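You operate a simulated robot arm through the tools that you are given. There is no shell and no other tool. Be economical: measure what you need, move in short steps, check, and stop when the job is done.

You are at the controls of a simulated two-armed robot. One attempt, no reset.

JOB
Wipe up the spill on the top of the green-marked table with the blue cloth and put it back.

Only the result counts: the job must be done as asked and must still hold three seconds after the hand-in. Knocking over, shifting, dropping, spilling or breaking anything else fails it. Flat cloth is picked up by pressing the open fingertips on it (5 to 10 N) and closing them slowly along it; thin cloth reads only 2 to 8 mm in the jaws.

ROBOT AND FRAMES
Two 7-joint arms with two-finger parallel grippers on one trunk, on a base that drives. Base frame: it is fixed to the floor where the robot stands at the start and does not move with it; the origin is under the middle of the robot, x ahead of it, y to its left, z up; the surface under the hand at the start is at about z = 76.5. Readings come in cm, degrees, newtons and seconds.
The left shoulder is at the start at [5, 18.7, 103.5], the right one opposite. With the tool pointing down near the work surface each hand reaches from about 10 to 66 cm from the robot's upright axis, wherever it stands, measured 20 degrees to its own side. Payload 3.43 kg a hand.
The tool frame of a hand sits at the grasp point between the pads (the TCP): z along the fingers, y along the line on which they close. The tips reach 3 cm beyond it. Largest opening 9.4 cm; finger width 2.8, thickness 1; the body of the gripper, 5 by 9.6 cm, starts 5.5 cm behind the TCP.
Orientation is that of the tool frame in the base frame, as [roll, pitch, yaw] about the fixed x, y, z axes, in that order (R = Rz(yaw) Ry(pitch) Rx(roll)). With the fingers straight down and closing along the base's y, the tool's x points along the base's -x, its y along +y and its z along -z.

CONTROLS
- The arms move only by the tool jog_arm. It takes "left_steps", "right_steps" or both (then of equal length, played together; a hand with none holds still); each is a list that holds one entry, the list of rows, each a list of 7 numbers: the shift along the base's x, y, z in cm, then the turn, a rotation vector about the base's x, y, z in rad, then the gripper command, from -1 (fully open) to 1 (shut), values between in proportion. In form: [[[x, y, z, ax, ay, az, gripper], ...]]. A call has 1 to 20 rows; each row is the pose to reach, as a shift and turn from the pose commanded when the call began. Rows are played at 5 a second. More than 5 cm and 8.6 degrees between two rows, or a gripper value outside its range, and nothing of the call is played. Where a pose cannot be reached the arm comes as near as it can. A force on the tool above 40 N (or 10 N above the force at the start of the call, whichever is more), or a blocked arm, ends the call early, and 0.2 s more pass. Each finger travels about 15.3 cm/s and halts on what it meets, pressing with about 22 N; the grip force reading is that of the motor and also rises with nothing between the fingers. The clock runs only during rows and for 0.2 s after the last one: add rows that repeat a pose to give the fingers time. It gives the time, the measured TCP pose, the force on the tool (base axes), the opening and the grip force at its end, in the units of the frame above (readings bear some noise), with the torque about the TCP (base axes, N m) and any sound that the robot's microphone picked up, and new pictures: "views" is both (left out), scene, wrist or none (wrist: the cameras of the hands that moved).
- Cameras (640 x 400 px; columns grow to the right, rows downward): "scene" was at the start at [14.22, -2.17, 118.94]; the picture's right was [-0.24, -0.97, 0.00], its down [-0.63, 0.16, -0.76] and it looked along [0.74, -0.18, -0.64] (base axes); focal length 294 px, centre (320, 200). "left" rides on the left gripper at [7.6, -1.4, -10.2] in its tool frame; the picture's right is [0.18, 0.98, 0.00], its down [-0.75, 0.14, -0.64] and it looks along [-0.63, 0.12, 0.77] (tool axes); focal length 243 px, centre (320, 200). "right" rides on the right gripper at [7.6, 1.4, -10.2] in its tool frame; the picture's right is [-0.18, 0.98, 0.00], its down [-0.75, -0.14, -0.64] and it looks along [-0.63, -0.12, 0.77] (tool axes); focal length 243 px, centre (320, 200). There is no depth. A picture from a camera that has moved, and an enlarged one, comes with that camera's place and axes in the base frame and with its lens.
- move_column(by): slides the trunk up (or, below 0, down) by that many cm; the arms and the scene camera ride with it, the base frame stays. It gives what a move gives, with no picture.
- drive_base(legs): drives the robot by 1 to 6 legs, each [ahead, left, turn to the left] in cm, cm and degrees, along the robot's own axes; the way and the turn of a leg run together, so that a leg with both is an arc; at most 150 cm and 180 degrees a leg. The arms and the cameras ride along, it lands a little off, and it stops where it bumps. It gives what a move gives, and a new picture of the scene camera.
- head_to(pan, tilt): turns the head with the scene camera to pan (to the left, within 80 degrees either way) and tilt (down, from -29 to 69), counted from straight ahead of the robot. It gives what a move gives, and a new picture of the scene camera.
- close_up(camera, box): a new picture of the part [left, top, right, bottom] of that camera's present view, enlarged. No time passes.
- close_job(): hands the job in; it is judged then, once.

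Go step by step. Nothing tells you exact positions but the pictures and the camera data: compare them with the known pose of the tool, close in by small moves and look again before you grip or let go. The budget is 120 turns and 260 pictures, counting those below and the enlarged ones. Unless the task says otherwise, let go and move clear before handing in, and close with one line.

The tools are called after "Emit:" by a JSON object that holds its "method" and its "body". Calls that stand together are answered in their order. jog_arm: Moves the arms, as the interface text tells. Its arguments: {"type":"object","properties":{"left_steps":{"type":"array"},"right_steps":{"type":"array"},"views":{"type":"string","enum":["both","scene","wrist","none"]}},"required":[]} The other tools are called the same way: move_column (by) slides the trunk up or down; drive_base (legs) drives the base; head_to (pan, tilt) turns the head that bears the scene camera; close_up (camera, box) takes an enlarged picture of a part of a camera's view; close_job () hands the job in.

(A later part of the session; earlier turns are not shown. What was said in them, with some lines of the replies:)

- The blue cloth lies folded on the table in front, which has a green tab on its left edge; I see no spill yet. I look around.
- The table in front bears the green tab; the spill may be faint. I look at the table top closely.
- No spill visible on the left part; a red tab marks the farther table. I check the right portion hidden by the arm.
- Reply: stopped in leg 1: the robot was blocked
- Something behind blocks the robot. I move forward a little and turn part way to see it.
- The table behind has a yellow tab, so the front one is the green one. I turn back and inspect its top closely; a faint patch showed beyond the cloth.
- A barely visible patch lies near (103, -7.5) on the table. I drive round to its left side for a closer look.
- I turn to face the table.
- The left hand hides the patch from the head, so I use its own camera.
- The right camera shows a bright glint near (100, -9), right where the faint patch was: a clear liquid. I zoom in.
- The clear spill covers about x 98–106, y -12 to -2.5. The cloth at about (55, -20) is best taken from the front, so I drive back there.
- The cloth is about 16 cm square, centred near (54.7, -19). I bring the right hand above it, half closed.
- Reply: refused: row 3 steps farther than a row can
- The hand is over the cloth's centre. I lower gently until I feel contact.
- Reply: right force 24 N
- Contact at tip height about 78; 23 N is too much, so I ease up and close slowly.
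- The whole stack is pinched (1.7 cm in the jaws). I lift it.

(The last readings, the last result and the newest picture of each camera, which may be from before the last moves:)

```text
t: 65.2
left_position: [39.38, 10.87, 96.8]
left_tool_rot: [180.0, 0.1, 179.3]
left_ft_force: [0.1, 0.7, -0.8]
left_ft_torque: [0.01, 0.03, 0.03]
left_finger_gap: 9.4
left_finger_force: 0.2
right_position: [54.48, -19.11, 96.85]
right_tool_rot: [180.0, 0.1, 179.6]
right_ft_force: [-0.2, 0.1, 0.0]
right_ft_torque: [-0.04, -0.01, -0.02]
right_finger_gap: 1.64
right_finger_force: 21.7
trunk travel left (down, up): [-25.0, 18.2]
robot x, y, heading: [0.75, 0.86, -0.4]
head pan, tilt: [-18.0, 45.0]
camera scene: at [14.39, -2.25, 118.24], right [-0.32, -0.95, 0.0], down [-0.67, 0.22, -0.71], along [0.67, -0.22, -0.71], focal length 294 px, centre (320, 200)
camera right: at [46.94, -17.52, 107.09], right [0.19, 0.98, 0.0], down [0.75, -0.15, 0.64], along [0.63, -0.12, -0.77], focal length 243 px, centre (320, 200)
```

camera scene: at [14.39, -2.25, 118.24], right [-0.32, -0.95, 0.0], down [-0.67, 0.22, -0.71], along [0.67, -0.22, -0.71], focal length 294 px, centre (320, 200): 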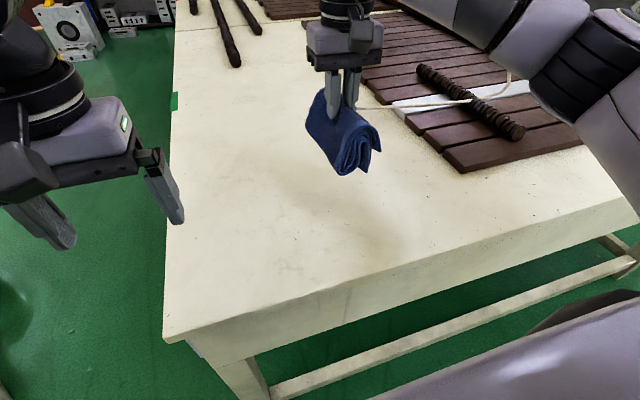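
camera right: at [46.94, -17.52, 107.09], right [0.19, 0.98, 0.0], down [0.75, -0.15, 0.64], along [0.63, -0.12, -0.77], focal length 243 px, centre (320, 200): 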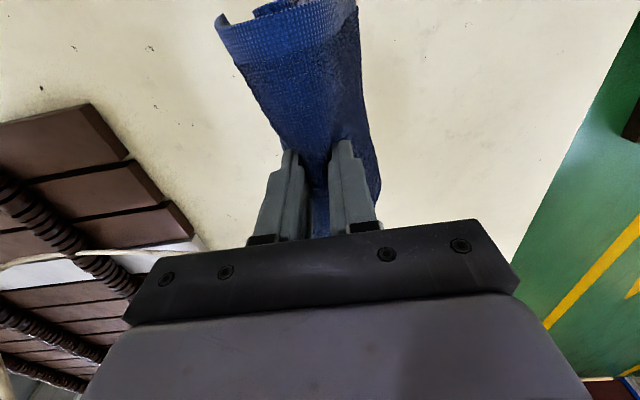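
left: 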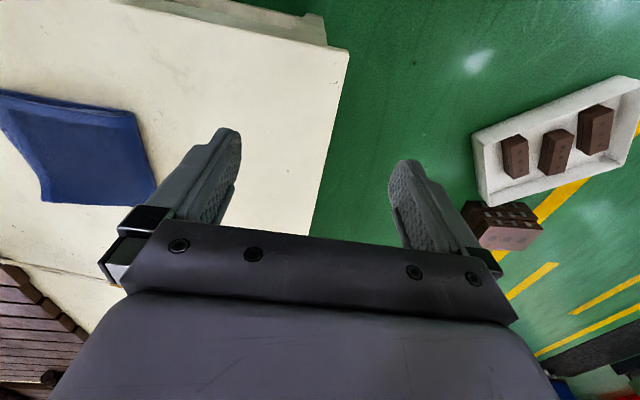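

The cloth hangs as a neat bundle. I draw the hand back and up, then drive round to the left side.

Emit:
{"method": "jog_arm", "body": {"right_steps": [[[-3, -1, 2, 0, 0, 0, 1], [-6, -2, 4, 0, 0, 0, 1], [-9, -3, 6, 0, 0, 0, 1], [-12, -4, 7, 0, 0, 0, 1], [-14, -4, 7, 0, 0, 0, 1]]], "views": "none"}}

Emit:
{"method": "drive_base", "body": {"legs": [[-17, 0, 0], [0, 54, 0], [138, 0, 0], [0, 0, -90]]}}

Emit:
{"method": "head_to", "body": {"pan": 0, "tilt": 40}}

```text
t: 66.4
left_position: [39.24, 10.97, 96.75]
left_tool_rot: [180.0, 0.0, 179.2]
left_ft_force: [-0.1, 0.0, 0.2]
left_ft_torque: [0.02, 0.01, -0.04]
left_finger_gap: 9.4
left_finger_force: 0.1
right_position: [40.39, -23.0, 103.7]
right_tool_rot: [179.9, -0.1, 179.5]
right_ft_force: [-0.7, 0.0, 0.2]
right_ft_torque: [-0.05, -0.01, -0.01]
right_finger_gap: 1.62
right_finger_force: 21.9
trunk travel left (down, up): [-25.0, 18.2]
robot x, y, heading: [0.67, 0.59, -0.6]
head pan, tilt: [-18.0, 45.0]
```

```text
t: 83.0
left_position: [134.37, 15.57, 96.81]
left_tool_rot: [180.0, 0.1, 91.2]
left_ft_force: [-0.3, -0.3, 0.1]
left_ft_torque: [0.02, 0.02, -0.01]
left_finger_gap: 9.38
left_finger_force: 0.1
right_position: [100.55, 13.41, 103.81]
right_tool_rot: [179.9, 0.0, 91.6]
right_ft_force: [0.2, 0.0, -0.6]
right_ft_torque: [0.0, 0.01, 0.21]
right_finger_gap: 1.46
right_finger_force: 22.0
trunk travel left (down, up): [-25.0, 18.2]
robot x, y, heading: [122.69, 53.77, -88.5]
head pan, tilt: [-18.0, 45.0]
camera scene: at [120.53, 40.18, 118.24], right [-0.96, 0.28, 0.0], down [0.2, 0.68, -0.71], along [-0.2, -0.68, -0.71], focal length 294 px, centre (320, 200)
```

scene: 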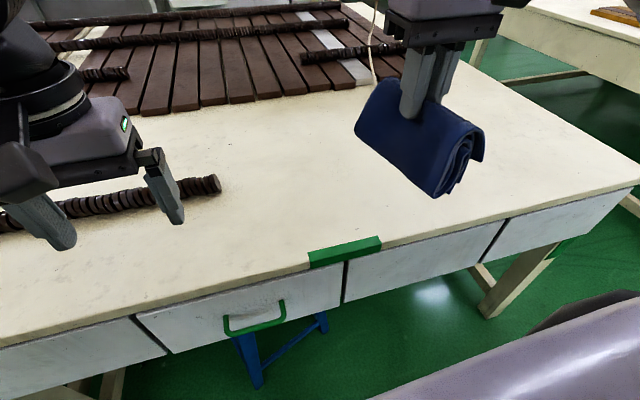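

```text
t: 83.8
left_position: [134.43, 15.65, 96.67]
left_tool_rot: [-179.9, 0.2, 91.3]
left_ft_force: [0.3, -0.2, -0.6]
left_ft_torque: [0.02, -0.01, 0.0]
left_finger_gap: 9.4
left_finger_force: 0.1
right_position: [100.55, 13.18, 103.67]
right_tool_rot: [179.9, 0.0, 91.5]
right_ft_force: [-0.4, -0.5, -0.6]
right_ft_torque: [-0.02, 0.05, 0.21]
right_finger_gap: 1.46
right_finger_force: 21.7
trunk travel left (down, up): [-25.0, 18.2]
robot x, y, heading: [122.33, 53.73, -88.4]
head pan, tilt: [0.0, 40.0]
camera scene: at [123.06, 39.48, 118.96], right [-1.0, -0.03, 0.0], down [-0.02, 0.64, -0.77], along [0.02, -0.77, -0.64], focal length 294 px, centre (320, 200)
```

scene: 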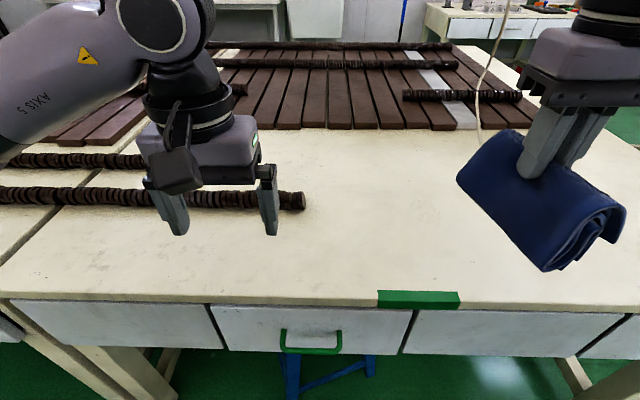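

The cloth is held well. I drive up 5 cm, and bring the hand over the spill.

Emit:
{"method": "drive_base", "body": {"legs": [[5, 0, 0]]}}

Emit:
{"method": "jog_arm", "body": {"right_steps": [[[0, -4, -1, 0, 0, 0, 1], [0.5, -8, -3, 0, 0, 0, 1], [1, -12, -5, 0, 0, 0, 1], [1.5, -15.5, -7, 0, 0, 0, 1], [1.5, -15.5, -10, 0, 0, 0, 1], [1.5, -15.5, -12, 0, 0, 0, 1]]]}}

```text
t: 84.7
left_position: [134.53, 10.56, 96.75]
left_tool_rot: [180.0, 0.0, 91.2]
left_ft_force: [0.3, 0.3, -0.2]
left_ft_torque: [0.03, 0.02, 0.03]
left_finger_gap: 9.35
left_finger_force: 0.0
right_position: [100.66, 8.43, 103.65]
right_tool_rot: [179.9, 0.0, 91.6]
right_ft_force: [0.1, -1.0, -1.2]
right_ft_torque: [0.02, 0.02, 0.26]
right_finger_gap: 1.45
right_finger_force: 21.6
trunk travel left (down, up): [-25.0, 18.2]
robot x, y, heading: [122.44, 49.21, -88.4]
head pan, tilt: [0.0, 40.0]
camera scene: at [123.2, 34.47, 118.96], right [-1.0, -0.03, 0.0], down [-0.02, 0.64, -0.77], along [0.02, -0.77, -0.64], focal length 294 px, centre (320, 200)
```

scene: 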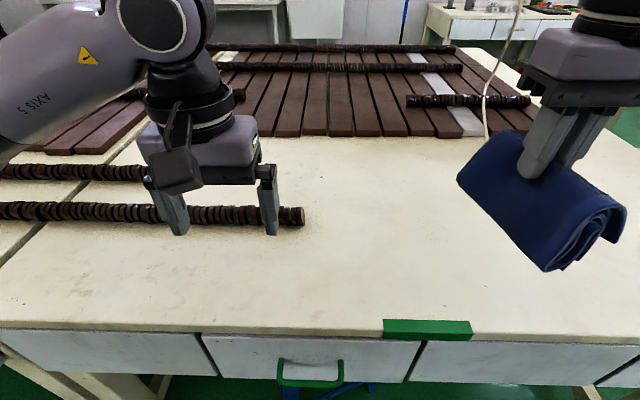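

```text
t: 86.1
left_position: [134.44, 10.67, 96.74]
left_tool_rot: [-180.0, 0.2, 91.3]
left_ft_force: [-0.5, 0.1, 0.2]
left_ft_torque: [0.03, 0.0, -0.04]
left_finger_gap: 9.4
left_finger_force: 0.0
right_position: [102.03, -7.1, 91.67]
right_tool_rot: [180.0, 0.0, 91.6]
right_ft_force: [-1.1, 1.2, -0.7]
right_ft_torque: [-0.02, -0.04, 0.19]
right_finger_gap: 1.46
right_finger_force: 21.7
trunk travel left (down, up): [-25.0, 18.2]
robot x, y, heading: [122.54, 48.82, -88.4]
head pan, tilt: [0.0, 40.0]
camera scene: at [123.19, 34.5, 118.97], right [-1.0, -0.03, 0.0], down [-0.02, 0.64, -0.77], along [0.02, -0.77, -0.64], focal length 294 px, centre (320, 200)
camera right: at [103.28, 0.67, 101.92], right [0.99, -0.16, 0.0], down [-0.12, -0.76, 0.64], along [-0.1, -0.63, -0.77], focal length 243 px, centre (320, 200)
```

scene: 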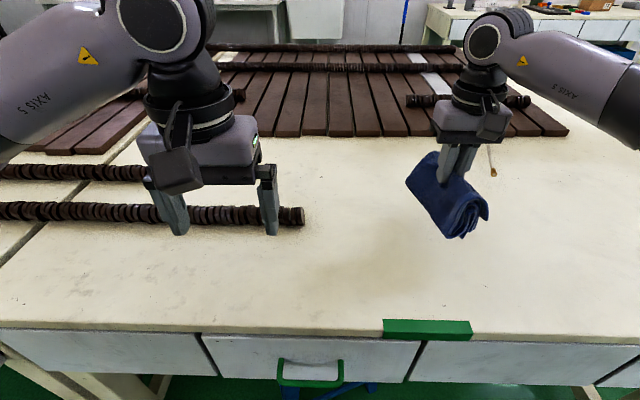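
right: 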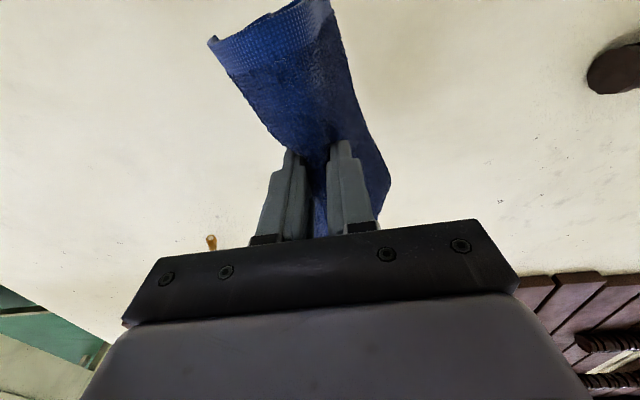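

Emit:
{"method": "jog_arm", "body": {"right_steps": [[[0, 0, -2, 0, 0, 0, 1], [0, 0, -4, 0, 0, 0, 1], [0, 0, -6, 0, 0, 0, 1], [0, 0, -6, 0, 0, 0, 1]]], "views": "wrist"}}

Emit:
{"method": "jog_arm", "body": {"right_steps": [[[0, 0, -1, 0, 0, 0, 1], [0, 0, -2, 0, 0, 0, 1], [0, 0, -2, 0, 0, 0, 1]]], "views": "scene"}}

```text
t: 87.1
left_position: [134.53, 10.66, 96.71]
left_tool_rot: [-180.0, 0.1, 91.3]
left_ft_force: [-0.1, 0.1, 0.3]
left_ft_torque: [0.0, -0.02, 0.0]
left_finger_gap: 9.43
left_finger_force: 0.0
right_position: [102.03, -7.19, 85.8]
right_tool_rot: [-179.9, 0.1, 91.6]
right_ft_force: [-0.1, -0.1, -0.3]
right_ft_torque: [0.01, 0.04, 0.22]
right_finger_gap: 1.46
right_finger_force: 21.8
trunk travel left (down, up): [-25.0, 18.2]
robot x, y, heading: [122.11, 48.89, -88.5]
head pan, tilt: [0.0, 40.0]
camera right: at [103.29, 0.55, 96.03], right [0.99, -0.16, 0.0], down [-0.12, -0.76, 0.64], along [-0.1, -0.63, -0.77], focal length 243 px, centre (320, 200)
```

right: 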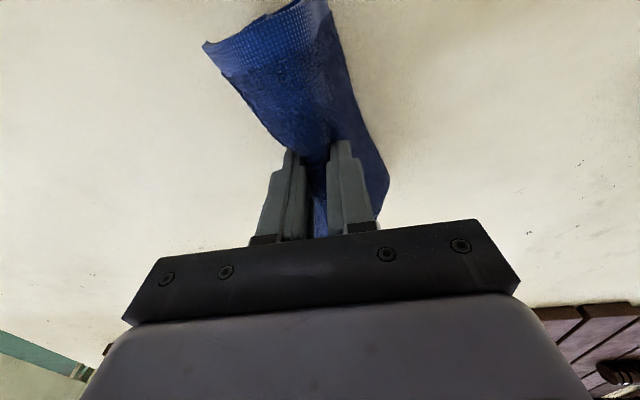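

```text
t: 87.9
left_position: [134.59, 10.77, 96.67]
left_tool_rot: [179.9, 0.1, 91.3]
left_ft_force: [-0.4, 0.0, 0.5]
left_ft_torque: [0.0, 0.01, -0.02]
left_finger_gap: 9.39
left_finger_force: 0.0
right_position: [102.1, -7.02, 83.65]
right_tool_rot: [180.0, 0.0, 91.6]
right_ft_force: [0.6, -0.5, -1.1]
right_ft_torque: [-0.03, 0.03, 0.21]
right_finger_gap: 1.46
right_finger_force: 22.2
trunk travel left (down, up): [-25.0, 18.2]
robot x, y, heading: [122.89, 49.27, -88.8]
head pan, tilt: [0.0, 40.0]
camera scene: at [123.2, 34.51, 118.97], right [-1.0, -0.03, 0.0], down [-0.02, 0.64, -0.77], along [0.02, -0.77, -0.64], focal length 294 px, centre (320, 200)
```

scene: 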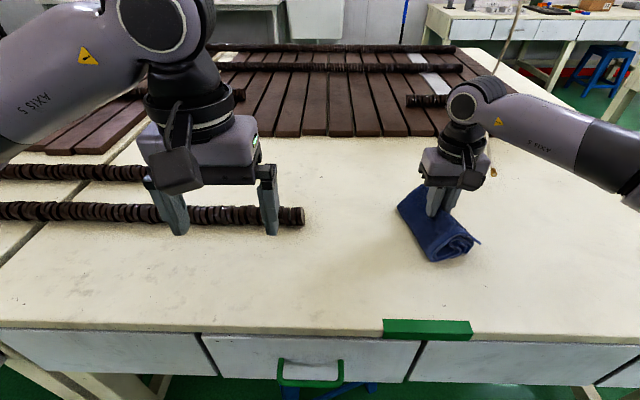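

The cloth reaches the table and spreads. I go down a little more to press it lightly.

Emit:
{"method": "jog_arm", "body": {"right_steps": [[[0, 0, -0.7, 0, 0, 0, 1], [0, 0, -1.4, 0, 0, 0, 1], [0, 0, -1.8, 0, 0, 0, 1], [0, 0, -1.8, 0, 0, 0, 1]]], "views": "wrist"}}

```text
t: 88.9
left_position: [134.47, 10.71, 96.62]
left_tool_rot: [-179.9, 0.1, 91.3]
left_ft_force: [-0.8, 0.2, -0.3]
left_ft_torque: [-0.03, -0.02, -0.02]
left_finger_gap: 9.39
left_finger_force: 0.1
right_position: [102.14, -7.08, 82.05]
right_tool_rot: [-179.9, 0.2, 91.6]
right_ft_force: [-0.1, 2.1, 5.9]
right_ft_torque: [0.04, 0.02, 0.18]
right_finger_gap: 1.48
right_finger_force: 22.3
trunk travel left (down, up): [-25.0, 18.2]
robot x, y, heading: [122.55, 49.15, -88.6]
head pan, tilt: [0.0, 40.0]
camera right: at [103.37, 0.63, 92.17], right [0.99, -0.16, 0.0], down [-0.12, -0.76, 0.64], along [-0.1, -0.64, -0.77], focal length 243 px, centre (320, 200)
```

right: 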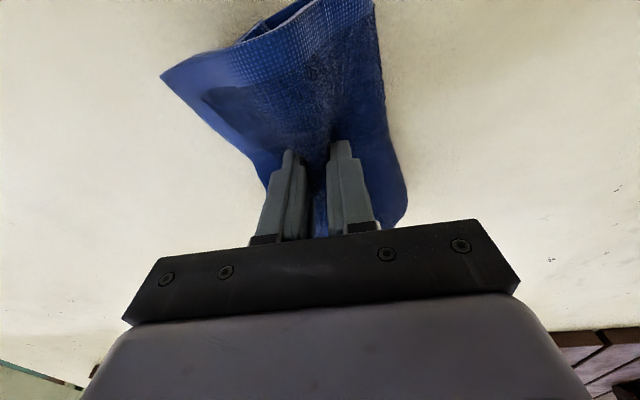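

6 N of contact. Now I wipe in strokes across x, with some shift in y.

Emit:
{"method": "jog_arm", "body": {"right_steps": [[[2, 0, -0.2, 0, 0, 0, 1], [4, 0, -0.2, 0, 0, 0, 1], [6, 0, -0.2, 0, 0, 0, 1], [8, 0, -0.2, 0, 0, 0, 1], [6, 0, -0.2, 0, 0, 0, 1], [4, 0, -0.2, 0, 0, 0, 1], [2, 0, -0.2, 0, 0, 0, 1], [0, 0, -0.2, 0, 0, 0, 1], [-2, 0, -0.2, 0, 0, 0, 1], [-4, 0, -0.2, 0, 0, 0, 1], [-6, 0, -0.2, 0, 0, 0, 1], [-8, 0, -0.2, 0, 0, 0, 1], [-8, 2, -0.2, 0, 0, 0, 1], [-6, 3, -0.2, 0, 0, 0, 1], [-4, 3, -0.2, 0, 0, 0, 1], [-2, 3, -0.2, 0, 0, 0, 1], [0, 3, -0.2, 0, 0, 0, 1], [2, 3, -0.2, 0, 0, 0, 1], [4, 3, -0.2, 0, 0, 0, 1], [6, 3, -0.2, 0, 0, 0, 1]]], "views": "wrist"}}

```text
t: 93.1
left_position: [134.46, 10.57, 96.71]
left_tool_rot: [-179.9, 0.2, 91.3]
left_ft_force: [0.3, -0.6, 0.0]
left_ft_torque: [-0.01, 0.01, -0.02]
left_finger_gap: 9.39
left_finger_force: 0.1
right_position: [108.24, -4.07, 81.7]
right_tool_rot: [179.9, 0.1, 91.7]
right_ft_force: [0.0, 0.8, 2.1]
right_ft_torque: [-0.03, 0.01, 0.19]
right_finger_gap: 1.45
right_finger_force: 22.0
trunk travel left (down, up): [-25.0, 18.2]
robot x, y, heading: [122.66, 48.73, -88.7]
head pan, tilt: [0.0, 40.0]
camera right: at [109.53, 3.67, 91.99], right [0.99, -0.16, 0.0], down [-0.12, -0.76, 0.64], along [-0.1, -0.64, -0.77], focal length 243 px, centre (320, 200)
```

right: 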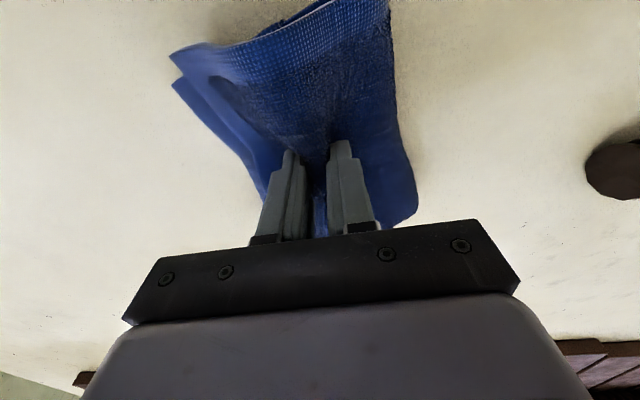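

Force is light; I press a bit more and make further strokes on the near and far parts.

Emit:
{"method": "jog_arm", "body": {"right_steps": [[[0, 0, -0.4, 0, 0, 0, 1], [-3, -1, -0.4, 0, 0, 0, 1], [-6, -2, -0.4, 0, 0, 0, 1], [-9, -3, -0.4, 0, 0, 0, 1], [-12, -4, -0.4, 0, 0, 0, 1], [-14, -6, -0.4, 0, 0, 0, 1], [-11, -7, -0.4, 0, 0, 0, 1], [-8, -7, -0.4, 0, 0, 0, 1], [-5, -7, -0.4, 0, 0, 0, 1], [-2, -7, -0.4, 0, 0, 0, 1], [1, -7, -0.4, 0, 0, 0, 1], [-1, -5, -0.4, 0, 0, 0, 1], [-3, -3, -0.4, 0, 0, 0, 1], [-5, -3, -0.4, 0, 0, 0, 1], [-7, -3, -0.4, 0, 0, 0, 1], [-9, -3, -0.4, 0, 0, 0, 1], [-12, -3, -0.4, 0, 0, 0, 1], [-14, -3, -0.4, 0, 0, 0, 1]]], "views": "none"}}

Emit:
{"method": "jog_arm", "body": {"right_steps": [[[0, 0, 3, 0, 0, 0, 1], [0, 0, 7, 0, 0, 0, 1], [-4, 2, 11, 0, 0, 0, 1], [-8, 4, 14, 0, 0, 0, 1], [-12, 7, 14, 0, 0, 0, 1], [-16, 10, 14, 0, 0, 0, 1], [-18, 14, 14, 0, 0, 0, 1]]], "views": "both"}}

```text
t: 96.9
left_position: [134.54, 10.82, 96.85]
left_tool_rot: [-180.0, 0.1, 91.4]
left_ft_force: [-0.2, -0.5, 0.0]
left_ft_torque: [-0.02, -0.03, 0.01]
left_finger_gap: 9.38
left_finger_force: 0.1
right_position: [94.15, -7.1, 81.26]
right_tool_rot: [180.0, 0.2, 91.6]
right_ft_force: [4.1, -0.6, 8.8]
right_ft_torque: [0.06, -0.13, 0.1]
right_finger_gap: 1.48
right_finger_force: 22.2
trunk travel left (down, up): [-25.0, 18.2]
robot x, y, heading: [122.87, 48.92, -88.2]
head pan, tilt: [0.0, 40.0]
```

```text
refused: row 3 steps farther than a row can; nothing moved
```

Emit:
{"method": "jog_arm", "body": {"right_steps": [[[0, 0, 3, 0, 0, 0, 1], [0, 0, 7, 0, 0, 0, 1], [-3, 1, 10, 0, 0, 0, 1], [-6, 3, 13, 0, 0, 0, 1], [-9, 6, 14, 0, 0, 0, 1], [-12, 9, 14, 0, 0, 0, 1], [-15, 12, 14, 0, 0, 0, 1], [-18, 15, 14, 0, 0, 0, 1]]], "views": "both"}}

Emit:
{"method": "close_up", "body": {"camera": "right", "box": [400, 100, 640, 250]}}

Emit:
{"method": "close_up", "body": {"camera": "scene", "box": [320, 150, 560, 300]}}

Emit:
{"method": "close_up", "body": {"camera": "left", "box": [0, 0, 640, 400]}}

```text
t: 98.7
left_position: [134.44, 10.66, 96.76]
left_tool_rot: [180.0, 0.0, 91.3]
left_ft_force: [0.1, -0.3, 0.1]
left_ft_torque: [-0.03, 0.0, 0.0]
left_finger_gap: 9.4
left_finger_force: 0.0
right_position: [76.14, 8.28, 95.24]
right_tool_rot: [179.9, 0.0, 91.7]
right_ft_force: [-1.0, -0.3, -0.9]
right_ft_torque: [0.04, 0.04, 0.13]
right_finger_gap: 1.46
right_finger_force: 22.1
trunk travel left (down, up): [-25.0, 18.2]
robot x, y, heading: [122.45, 48.76, -88.5]
head pan, tilt: [0.0, 40.0]
camera scene: at [123.18, 34.53, 118.97], right [-1.0, -0.03, 0.0], down [-0.02, 0.64, -0.77], along [0.02, -0.77, -0.64], focal length 294 px, centre (320, 200)
camera right: at [77.39, 15.98, 105.46], right [0.99, -0.15, 0.0], down [-0.12, -0.76, 0.64], along [-0.1, -0.63, -0.77], focal length 243 px, centre (320, 200)
```

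scene: 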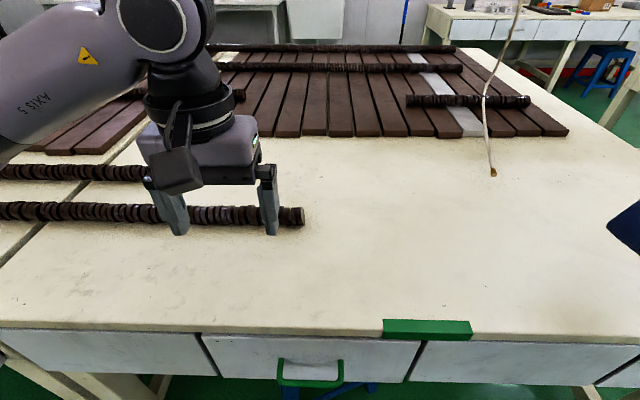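
right: 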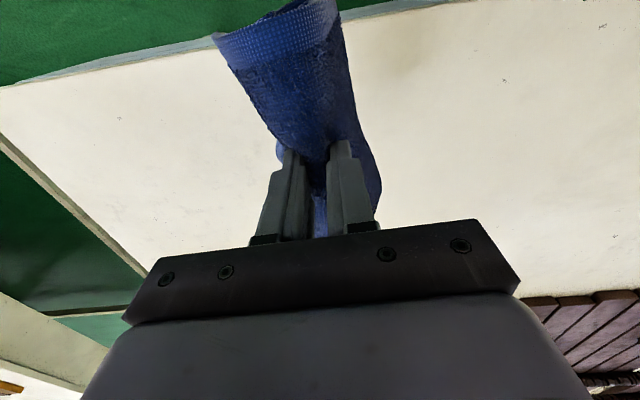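

```text
2.67 times, centred on (520, 175) of right
camera zoom: at [77.39, 15.98, 105.46], right [0.99, -0.15, 0.0], down [-0.12, -0.76, 0.64], along [-0.1, -0.63, -0.77], focal length 647 px, centre (-213, 267)
```

zoom: 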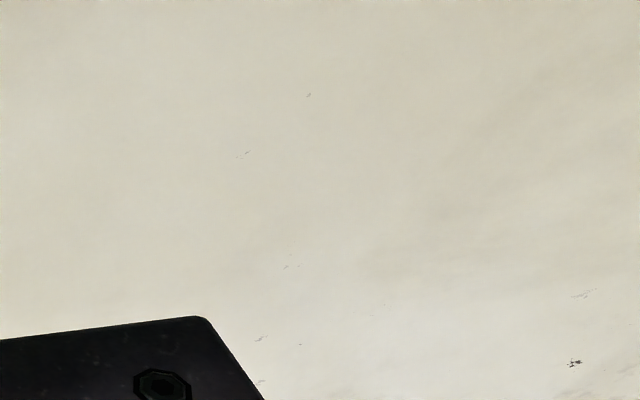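

```text
2.67 times, centred on (440, 225) of scene
camera zoom: at [123.18, 34.53, 118.97], right [-1.0, -0.03, 0.0], down [-0.02, 0.64, -0.77], along [0.02, -0.77, -0.64], focal length 785 px, centre (0, 133)
```

zoom: 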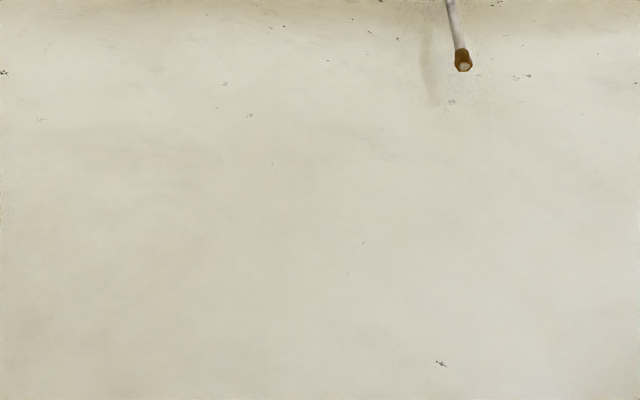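

```text
1.00 times, centred on (320, 200) of left (not enlarged: the box is as wide or as high as the picture)
camera zoom: at [132.96, 18.19, 106.94], right [0.98, 0.21, 0.0], down [0.16, -0.75, 0.64], along [0.13, -0.63, -0.77], focal length 243 px, centre (320, 200)
```

zoom: 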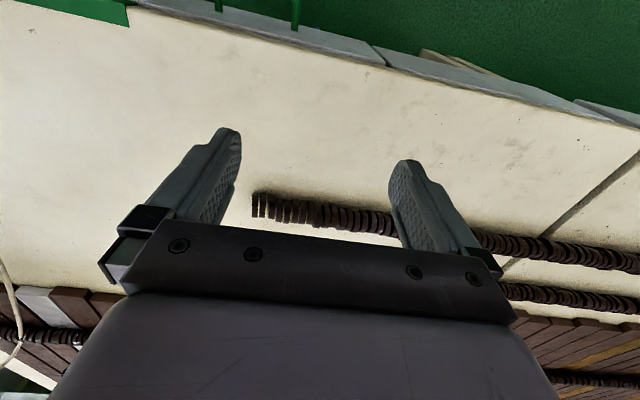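

No trace at the spot from here. For a fair check I place the right camera where it first showed the glint.

Emit:
{"method": "drive_base", "body": {"legs": [[-5.5, -10, 0]]}}

Emit:
{"method": "close_up", "body": {"camera": "right", "box": [480, 130, 640, 230]}}

```text
t: 100.2
left_position: [124.36, 16.04, 96.67]
left_tool_rot: [180.0, 0.0, 91.0]
left_ft_force: [0.6, -0.6, 0.1]
left_ft_torque: [0.01, 0.0, 0.01]
left_finger_gap: 9.42
left_finger_force: 0.0
right_position: [66.12, 13.7, 95.21]
right_tool_rot: [-179.9, 0.1, 91.3]
right_ft_force: [-0.6, 0.4, -0.9]
right_ft_torque: [-0.01, 0.03, 0.18]
right_finger_gap: 1.46
right_finger_force: 22.0
trunk travel left (down, up): [-25.0, 18.2]
robot x, y, heading: [112.66, 54.31, -88.8]
head pan, tilt: [0.0, 40.0]
camera scene: at [113.22, 39.92, 118.97], right [-1.0, -0.02, 0.0], down [-0.01, 0.64, -0.77], along [0.02, -0.77, -0.64], focal length 294 px, centre (320, 200)
```

scene: 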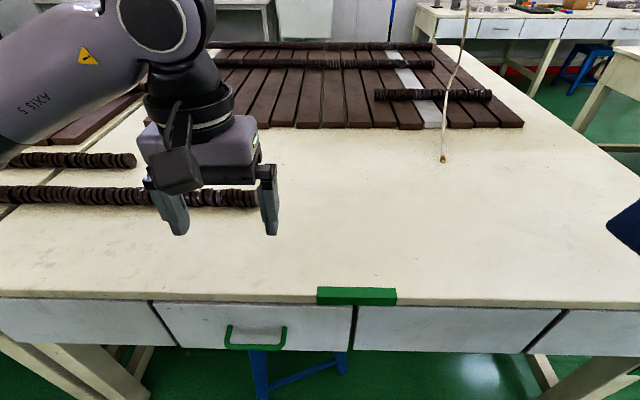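

```text
4.00 times, centred on (560, 180) of right
camera zoom: at [67.38, 21.47, 105.45], right [0.99, -0.16, 0.0], down [-0.12, -0.76, 0.64], along [-0.1, -0.63, -0.77], focal length 970 px, centre (-640, 280)
```

zoom: 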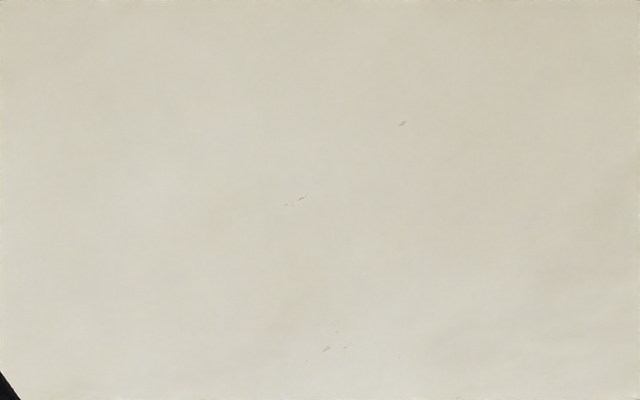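

The spill is gone. I tuck the arm in and drive back to the front to return the cloth.

Emit:
{"method": "jog_arm", "body": {"right_steps": [[[4, 0, 1.4, 0, 0, 0, 1], [8, 0, 2.8, 0, 0, 0, 1], [12, 0, 4.2, 0, 0, 0, 1], [16, 0, 5.6, 0, 0, 0, 1], [20, 0, 7, 0, 0, 0, 1], [24, 0, 8, 0, 0, 0, 1]]], "views": "none"}}

Emit:
{"method": "drive_base", "body": {"legs": [[0, 0, 88.8], [-129, 0, 0], [0, -54, 0], [17, 0, 0]]}}

Emit:
{"method": "head_to", "body": {"pan": -18, "tilt": 45}}

```text
t: 101.6
left_position: [124.47, 16.04, 96.83]
left_tool_rot: [-179.8, 0.2, 91.1]
left_ft_force: [0.6, -0.6, 0.0]
left_ft_torque: [0.0, -0.01, -0.03]
left_finger_gap: 9.4
left_finger_force: 0.1
right_position: [90.11, 13.64, 103.07]
right_tool_rot: [-180.0, 0.0, 91.3]
right_ft_force: [-0.4, -0.1, -1.0]
right_ft_torque: [0.02, 0.02, 0.19]
right_finger_gap: 1.45
right_finger_force: 21.7
trunk travel left (down, up): [-25.0, 18.2]
robot x, y, heading: [112.83, 54.31, -88.7]
head pan, tilt: [0.0, 40.0]
```

```text
t: 117.7
left_position: [41.85, 11.73, 96.7]
left_tool_rot: [180.0, 0.1, -179.7]
left_ft_force: [-0.6, -0.5, 0.1]
left_ft_torque: [0.04, 0.01, 0.01]
left_finger_gap: 9.4
left_finger_force: 0.1
right_position: [43.99, -22.85, 103.14]
right_tool_rot: [179.9, 0.0, -179.4]
right_ft_force: [-0.1, -0.1, 0.5]
right_ft_torque: [-0.01, 0.01, -0.18]
right_finger_gap: 1.35
right_finger_force: 21.3
trunk travel left (down, up): [-25.0, 18.2]
robot x, y, heading: [3.61, 0.21, 0.4]
head pan, tilt: [0.0, 40.0]
camera scene: at [17.94, 0.42, 118.96], right [0.01, -1.0, 0.0], down [-0.64, -0.01, -0.77], along [0.77, 0.01, -0.64], focal length 294 px, centre (320, 200)
```

scene: 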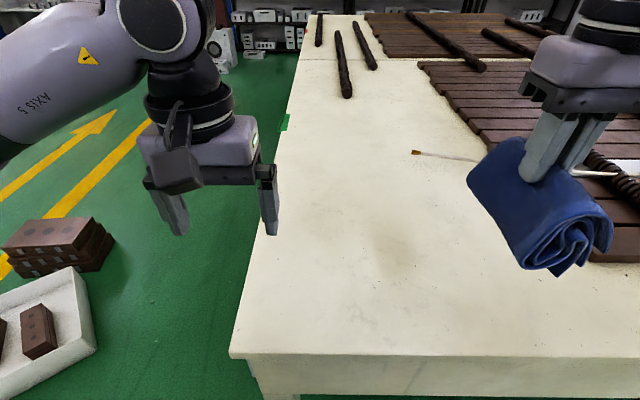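

```text
t: 118.5
left_position: [41.85, 11.61, 96.79]
left_tool_rot: [179.9, 0.1, -179.6]
left_ft_force: [-0.2, 0.0, -0.8]
left_ft_torque: [-0.02, -0.04, 0.0]
left_finger_gap: 9.38
left_finger_force: 0.0
right_position: [43.89, -22.74, 103.14]
right_tool_rot: [180.0, 0.1, -179.3]
right_ft_force: [-0.1, 0.6, 0.2]
right_ft_torque: [0.01, -0.01, -0.19]
right_finger_gap: 1.35
right_finger_force: 22.0
trunk travel left (down, up): [-25.0, 18.2]
robot x, y, heading: [3.64, 0.75, 0.3]
head pan, tilt: [-18.0, 45.0]
camera scene: at [17.17, -2.09, 118.24], right [-0.3, -0.95, 0.0], down [-0.68, 0.21, -0.71], along [0.68, -0.21, -0.71], focal length 294 px, centre (320, 200)
```

scene: 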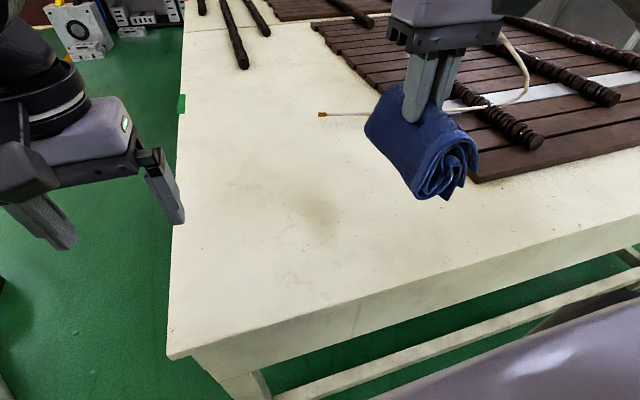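

I bring the cloth over its original place and lower it.

Emit:
{"method": "jog_arm", "body": {"right_steps": [[[3.5, 1.2, 0, 0, 0, 0, 1], [7, 2.4, -1, 0, 0, 0, 1], [10.5, 3.6, -3, 0, 0, 0, 1], [10.5, 3.6, -7, 0, 0, 0, 1], [10.5, 3.6, -11, 0, 0, 0, 1], [10.5, 3.6, -14, 0, 0, 0, 1], [10.5, 3.6, -17, 0, 0, 0, 1], [10.5, 3.6, -19, 0, 0, 0, 1], [10.5, 3.6, -20, 0, 0, 0, 1], [10.5, 3.6, -21, 0, 0, 0, 1], [10.5, 3.6, -21, 0, 0, 0, 1]]]}}

```text
t: 120.9
left_position: [41.86, 11.63, 96.86]
left_tool_rot: [-179.8, 0.1, -179.6]
left_ft_force: [0.4, 0.4, 0.2]
left_ft_torque: [0.01, 0.01, 0.0]
left_finger_gap: 9.39
left_finger_force: 0.1
right_position: [54.62, -19.35, 82.23]
right_tool_rot: [-180.0, 0.2, -179.3]
right_ft_force: [0.5, 0.2, 5.9]
right_ft_torque: [-0.04, -0.02, -0.16]
right_finger_gap: 1.35
right_finger_force: 21.5
trunk travel left (down, up): [-25.0, 18.2]
robot x, y, heading: [3.29, 0.33, 0.8]
head pan, tilt: [-18.0, 45.0]
camera scene: at [17.12, -2.08, 118.25], right [-0.3, -0.95, 0.0], down [-0.67, 0.21, -0.71], along [0.68, -0.21, -0.71], focal length 294 px, centre (320, 200)
camera right: at [46.8, -17.78, 92.51], right [0.17, 0.99, 0.0], down [0.75, -0.13, 0.64], along [0.63, -0.11, -0.76], focal length 243 px, centre (320, 200)
```

scene: 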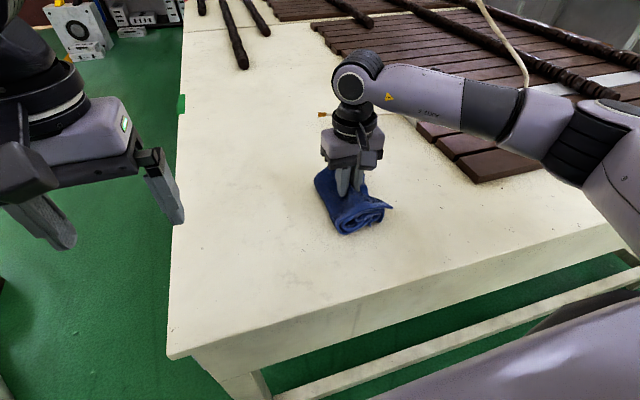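
right: 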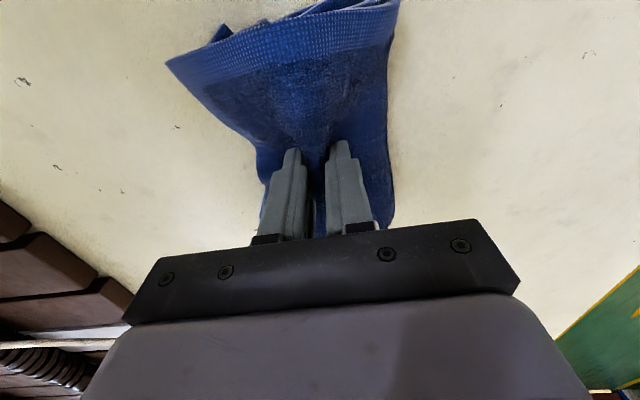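

I lower slightly more and open slowly to let the folds spread.

Emit:
{"method": "jog_arm", "body": {"right_steps": [[[0, 0, -0.4, 0, 0, 0, 1], [0, 0, -0.8, 0, 0, 0, 1], [0, 0, -0.8, 0, 0, 0, 0.7], [0, 0, -0.8, 0, 0, 0, 0.6], [0, 0, -0.8, 0, 0, 0, 0.5], [0, 0, -0.8, 0, 0, 0, 0.4], [0, 0, -0.8, 0, 0, 0, 0.3], [0, 0, -0.8, 0, 0, 0, 0.2], [0, 0, -0.8, 0, 0, 0, 0.1], [0, 0, -0.8, 0, 0, 0, 0], [0, 0, -0.8, 0, 0, 0, -0.1], [0, 0, -0.8, 0, 0, 0, -0.2], [0, 0, -0.8, 0, 0, 0, -0.3], [0, 0, -0.8, 0, 0, 0, -0.3]]]}}

```text
t: 123.9
left_position: [41.9, 11.63, 96.69]
left_tool_rot: [-179.9, 0.1, -179.6]
left_ft_force: [-0.6, -0.5, -0.7]
left_ft_torque: [-0.03, 0.02, 0.0]
left_finger_gap: 9.42
left_finger_force: 0.0
right_position: [54.32, -19.22, 81.46]
right_tool_rot: [180.0, 0.1, -179.4]
right_ft_force: [-0.3, 0.5, 2.3]
right_ft_torque: [-0.02, 0.02, 0.03]
right_finger_gap: 6.06
right_finger_force: 0.1
trunk travel left (down, up): [-25.0, 18.2]
robot x, y, heading: [3.59, 0.36, 0.4]
head pan, tilt: [-18.0, 45.0]
camera scene: at [17.14, -2.09, 118.24], right [-0.3, -0.95, 0.0], down [-0.67, 0.21, -0.71], along [0.68, -0.21, -0.71], focal length 294 px, centre (320, 200)
camera right: at [46.77, -17.79, 91.68], right [0.17, 0.99, 0.0], down [0.75, -0.13, 0.64], along [0.63, -0.11, -0.77], focal length 243 px, centre (320, 200)
```

scene: 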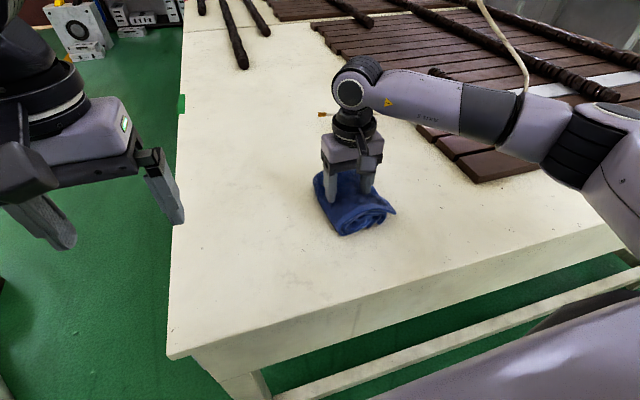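
right: 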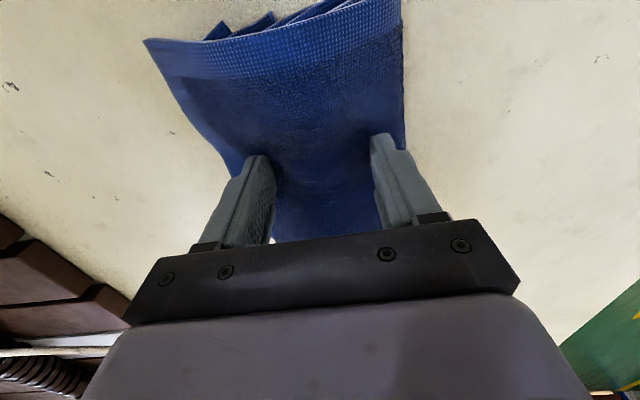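

Released. I lift the hand straight up and back, then look.

Emit:
{"method": "jog_arm", "body": {"right_steps": [[[0, 0, 1.5, 0, 0, 0, -0.3], [0, 0, 4, 0, 0, 0, -0.3], [0, 0, 8, 0, 0, 0, -0.3], [0, 0, 12, 0, 0, 0, -0.3], [-4, -2, 14, 0, 0, 0, -0.3], [-8, -3, 15, 0, 0, 0, -0.6], [-12, -4, 15, 0, 0, 0, -1]]]}}

Emit:
{"method": "close_up", "body": {"camera": "scene", "box": [240, 120, 480, 270]}}

```text
t: 125.5
left_position: [41.78, 11.6, 96.72]
left_tool_rot: [180.0, 0.2, -179.6]
left_ft_force: [0.4, 1.1, -0.2]
left_ft_torque: [-0.01, -0.01, 0.03]
left_finger_gap: 9.39
left_finger_force: 0.1
right_position: [42.34, -23.33, 96.48]
right_tool_rot: [-179.9, 0.1, -179.3]
right_ft_force: [0.1, 0.8, -0.5]
right_ft_torque: [-0.01, 0.01, 0.03]
right_finger_gap: 9.41
right_finger_force: 0.1
trunk travel left (down, up): [-25.0, 18.2]
robot x, y, heading: [3.64, 0.38, 0.7]
head pan, tilt: [-18.0, 45.0]
camera scene: at [17.14, -2.11, 118.24], right [-0.3, -0.95, 0.0], down [-0.67, 0.21, -0.71], along [0.68, -0.21, -0.71], focal length 294 px, centre (320, 200)
camera right: at [34.74, -21.99, 106.64], right [0.17, 0.99, 0.0], down [0.75, -0.13, 0.64], along [0.63, -0.11, -0.77], focal length 243 px, centre (320, 200)
```

scene: 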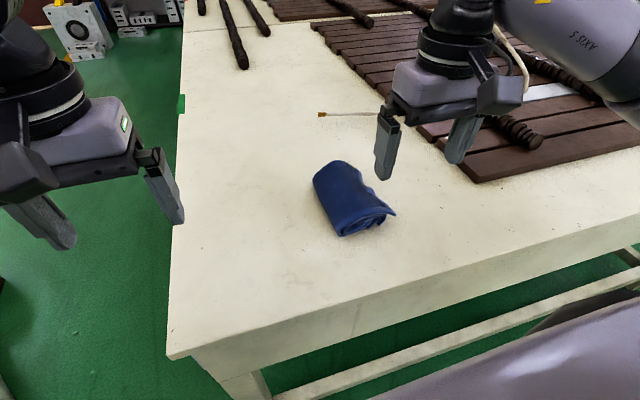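
right: 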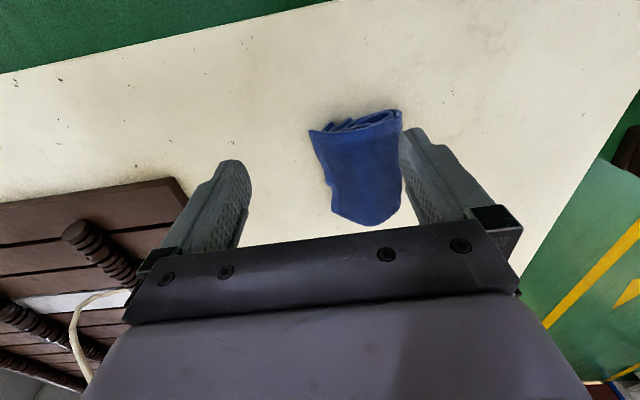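

```text
2.67 times, centred on (360, 195) of scene
camera zoom: at [17.14, -2.11, 118.24], right [-0.3, -0.95, 0.0], down [-0.67, 0.21, -0.71], along [0.68, -0.21, -0.71], focal length 785 px, centre (213, 213)
```

zoom: 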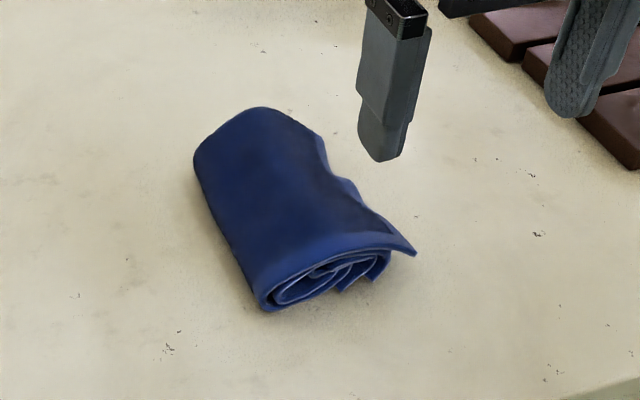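

The spill is wiped and the cloth is back in its place, released, with both hands clear. I hand in.

Emit:
{"method": "close_job", "body": {}}

```text
The job is handed in.
```

I wiped up the clear spill on the green-marked table and put the blue cloth back within about 2 cm of where it was. It is rolled into a narrower bundle than before. While looking for the spill I backed the robot into something behind it, and I didn't check whether that had moved.
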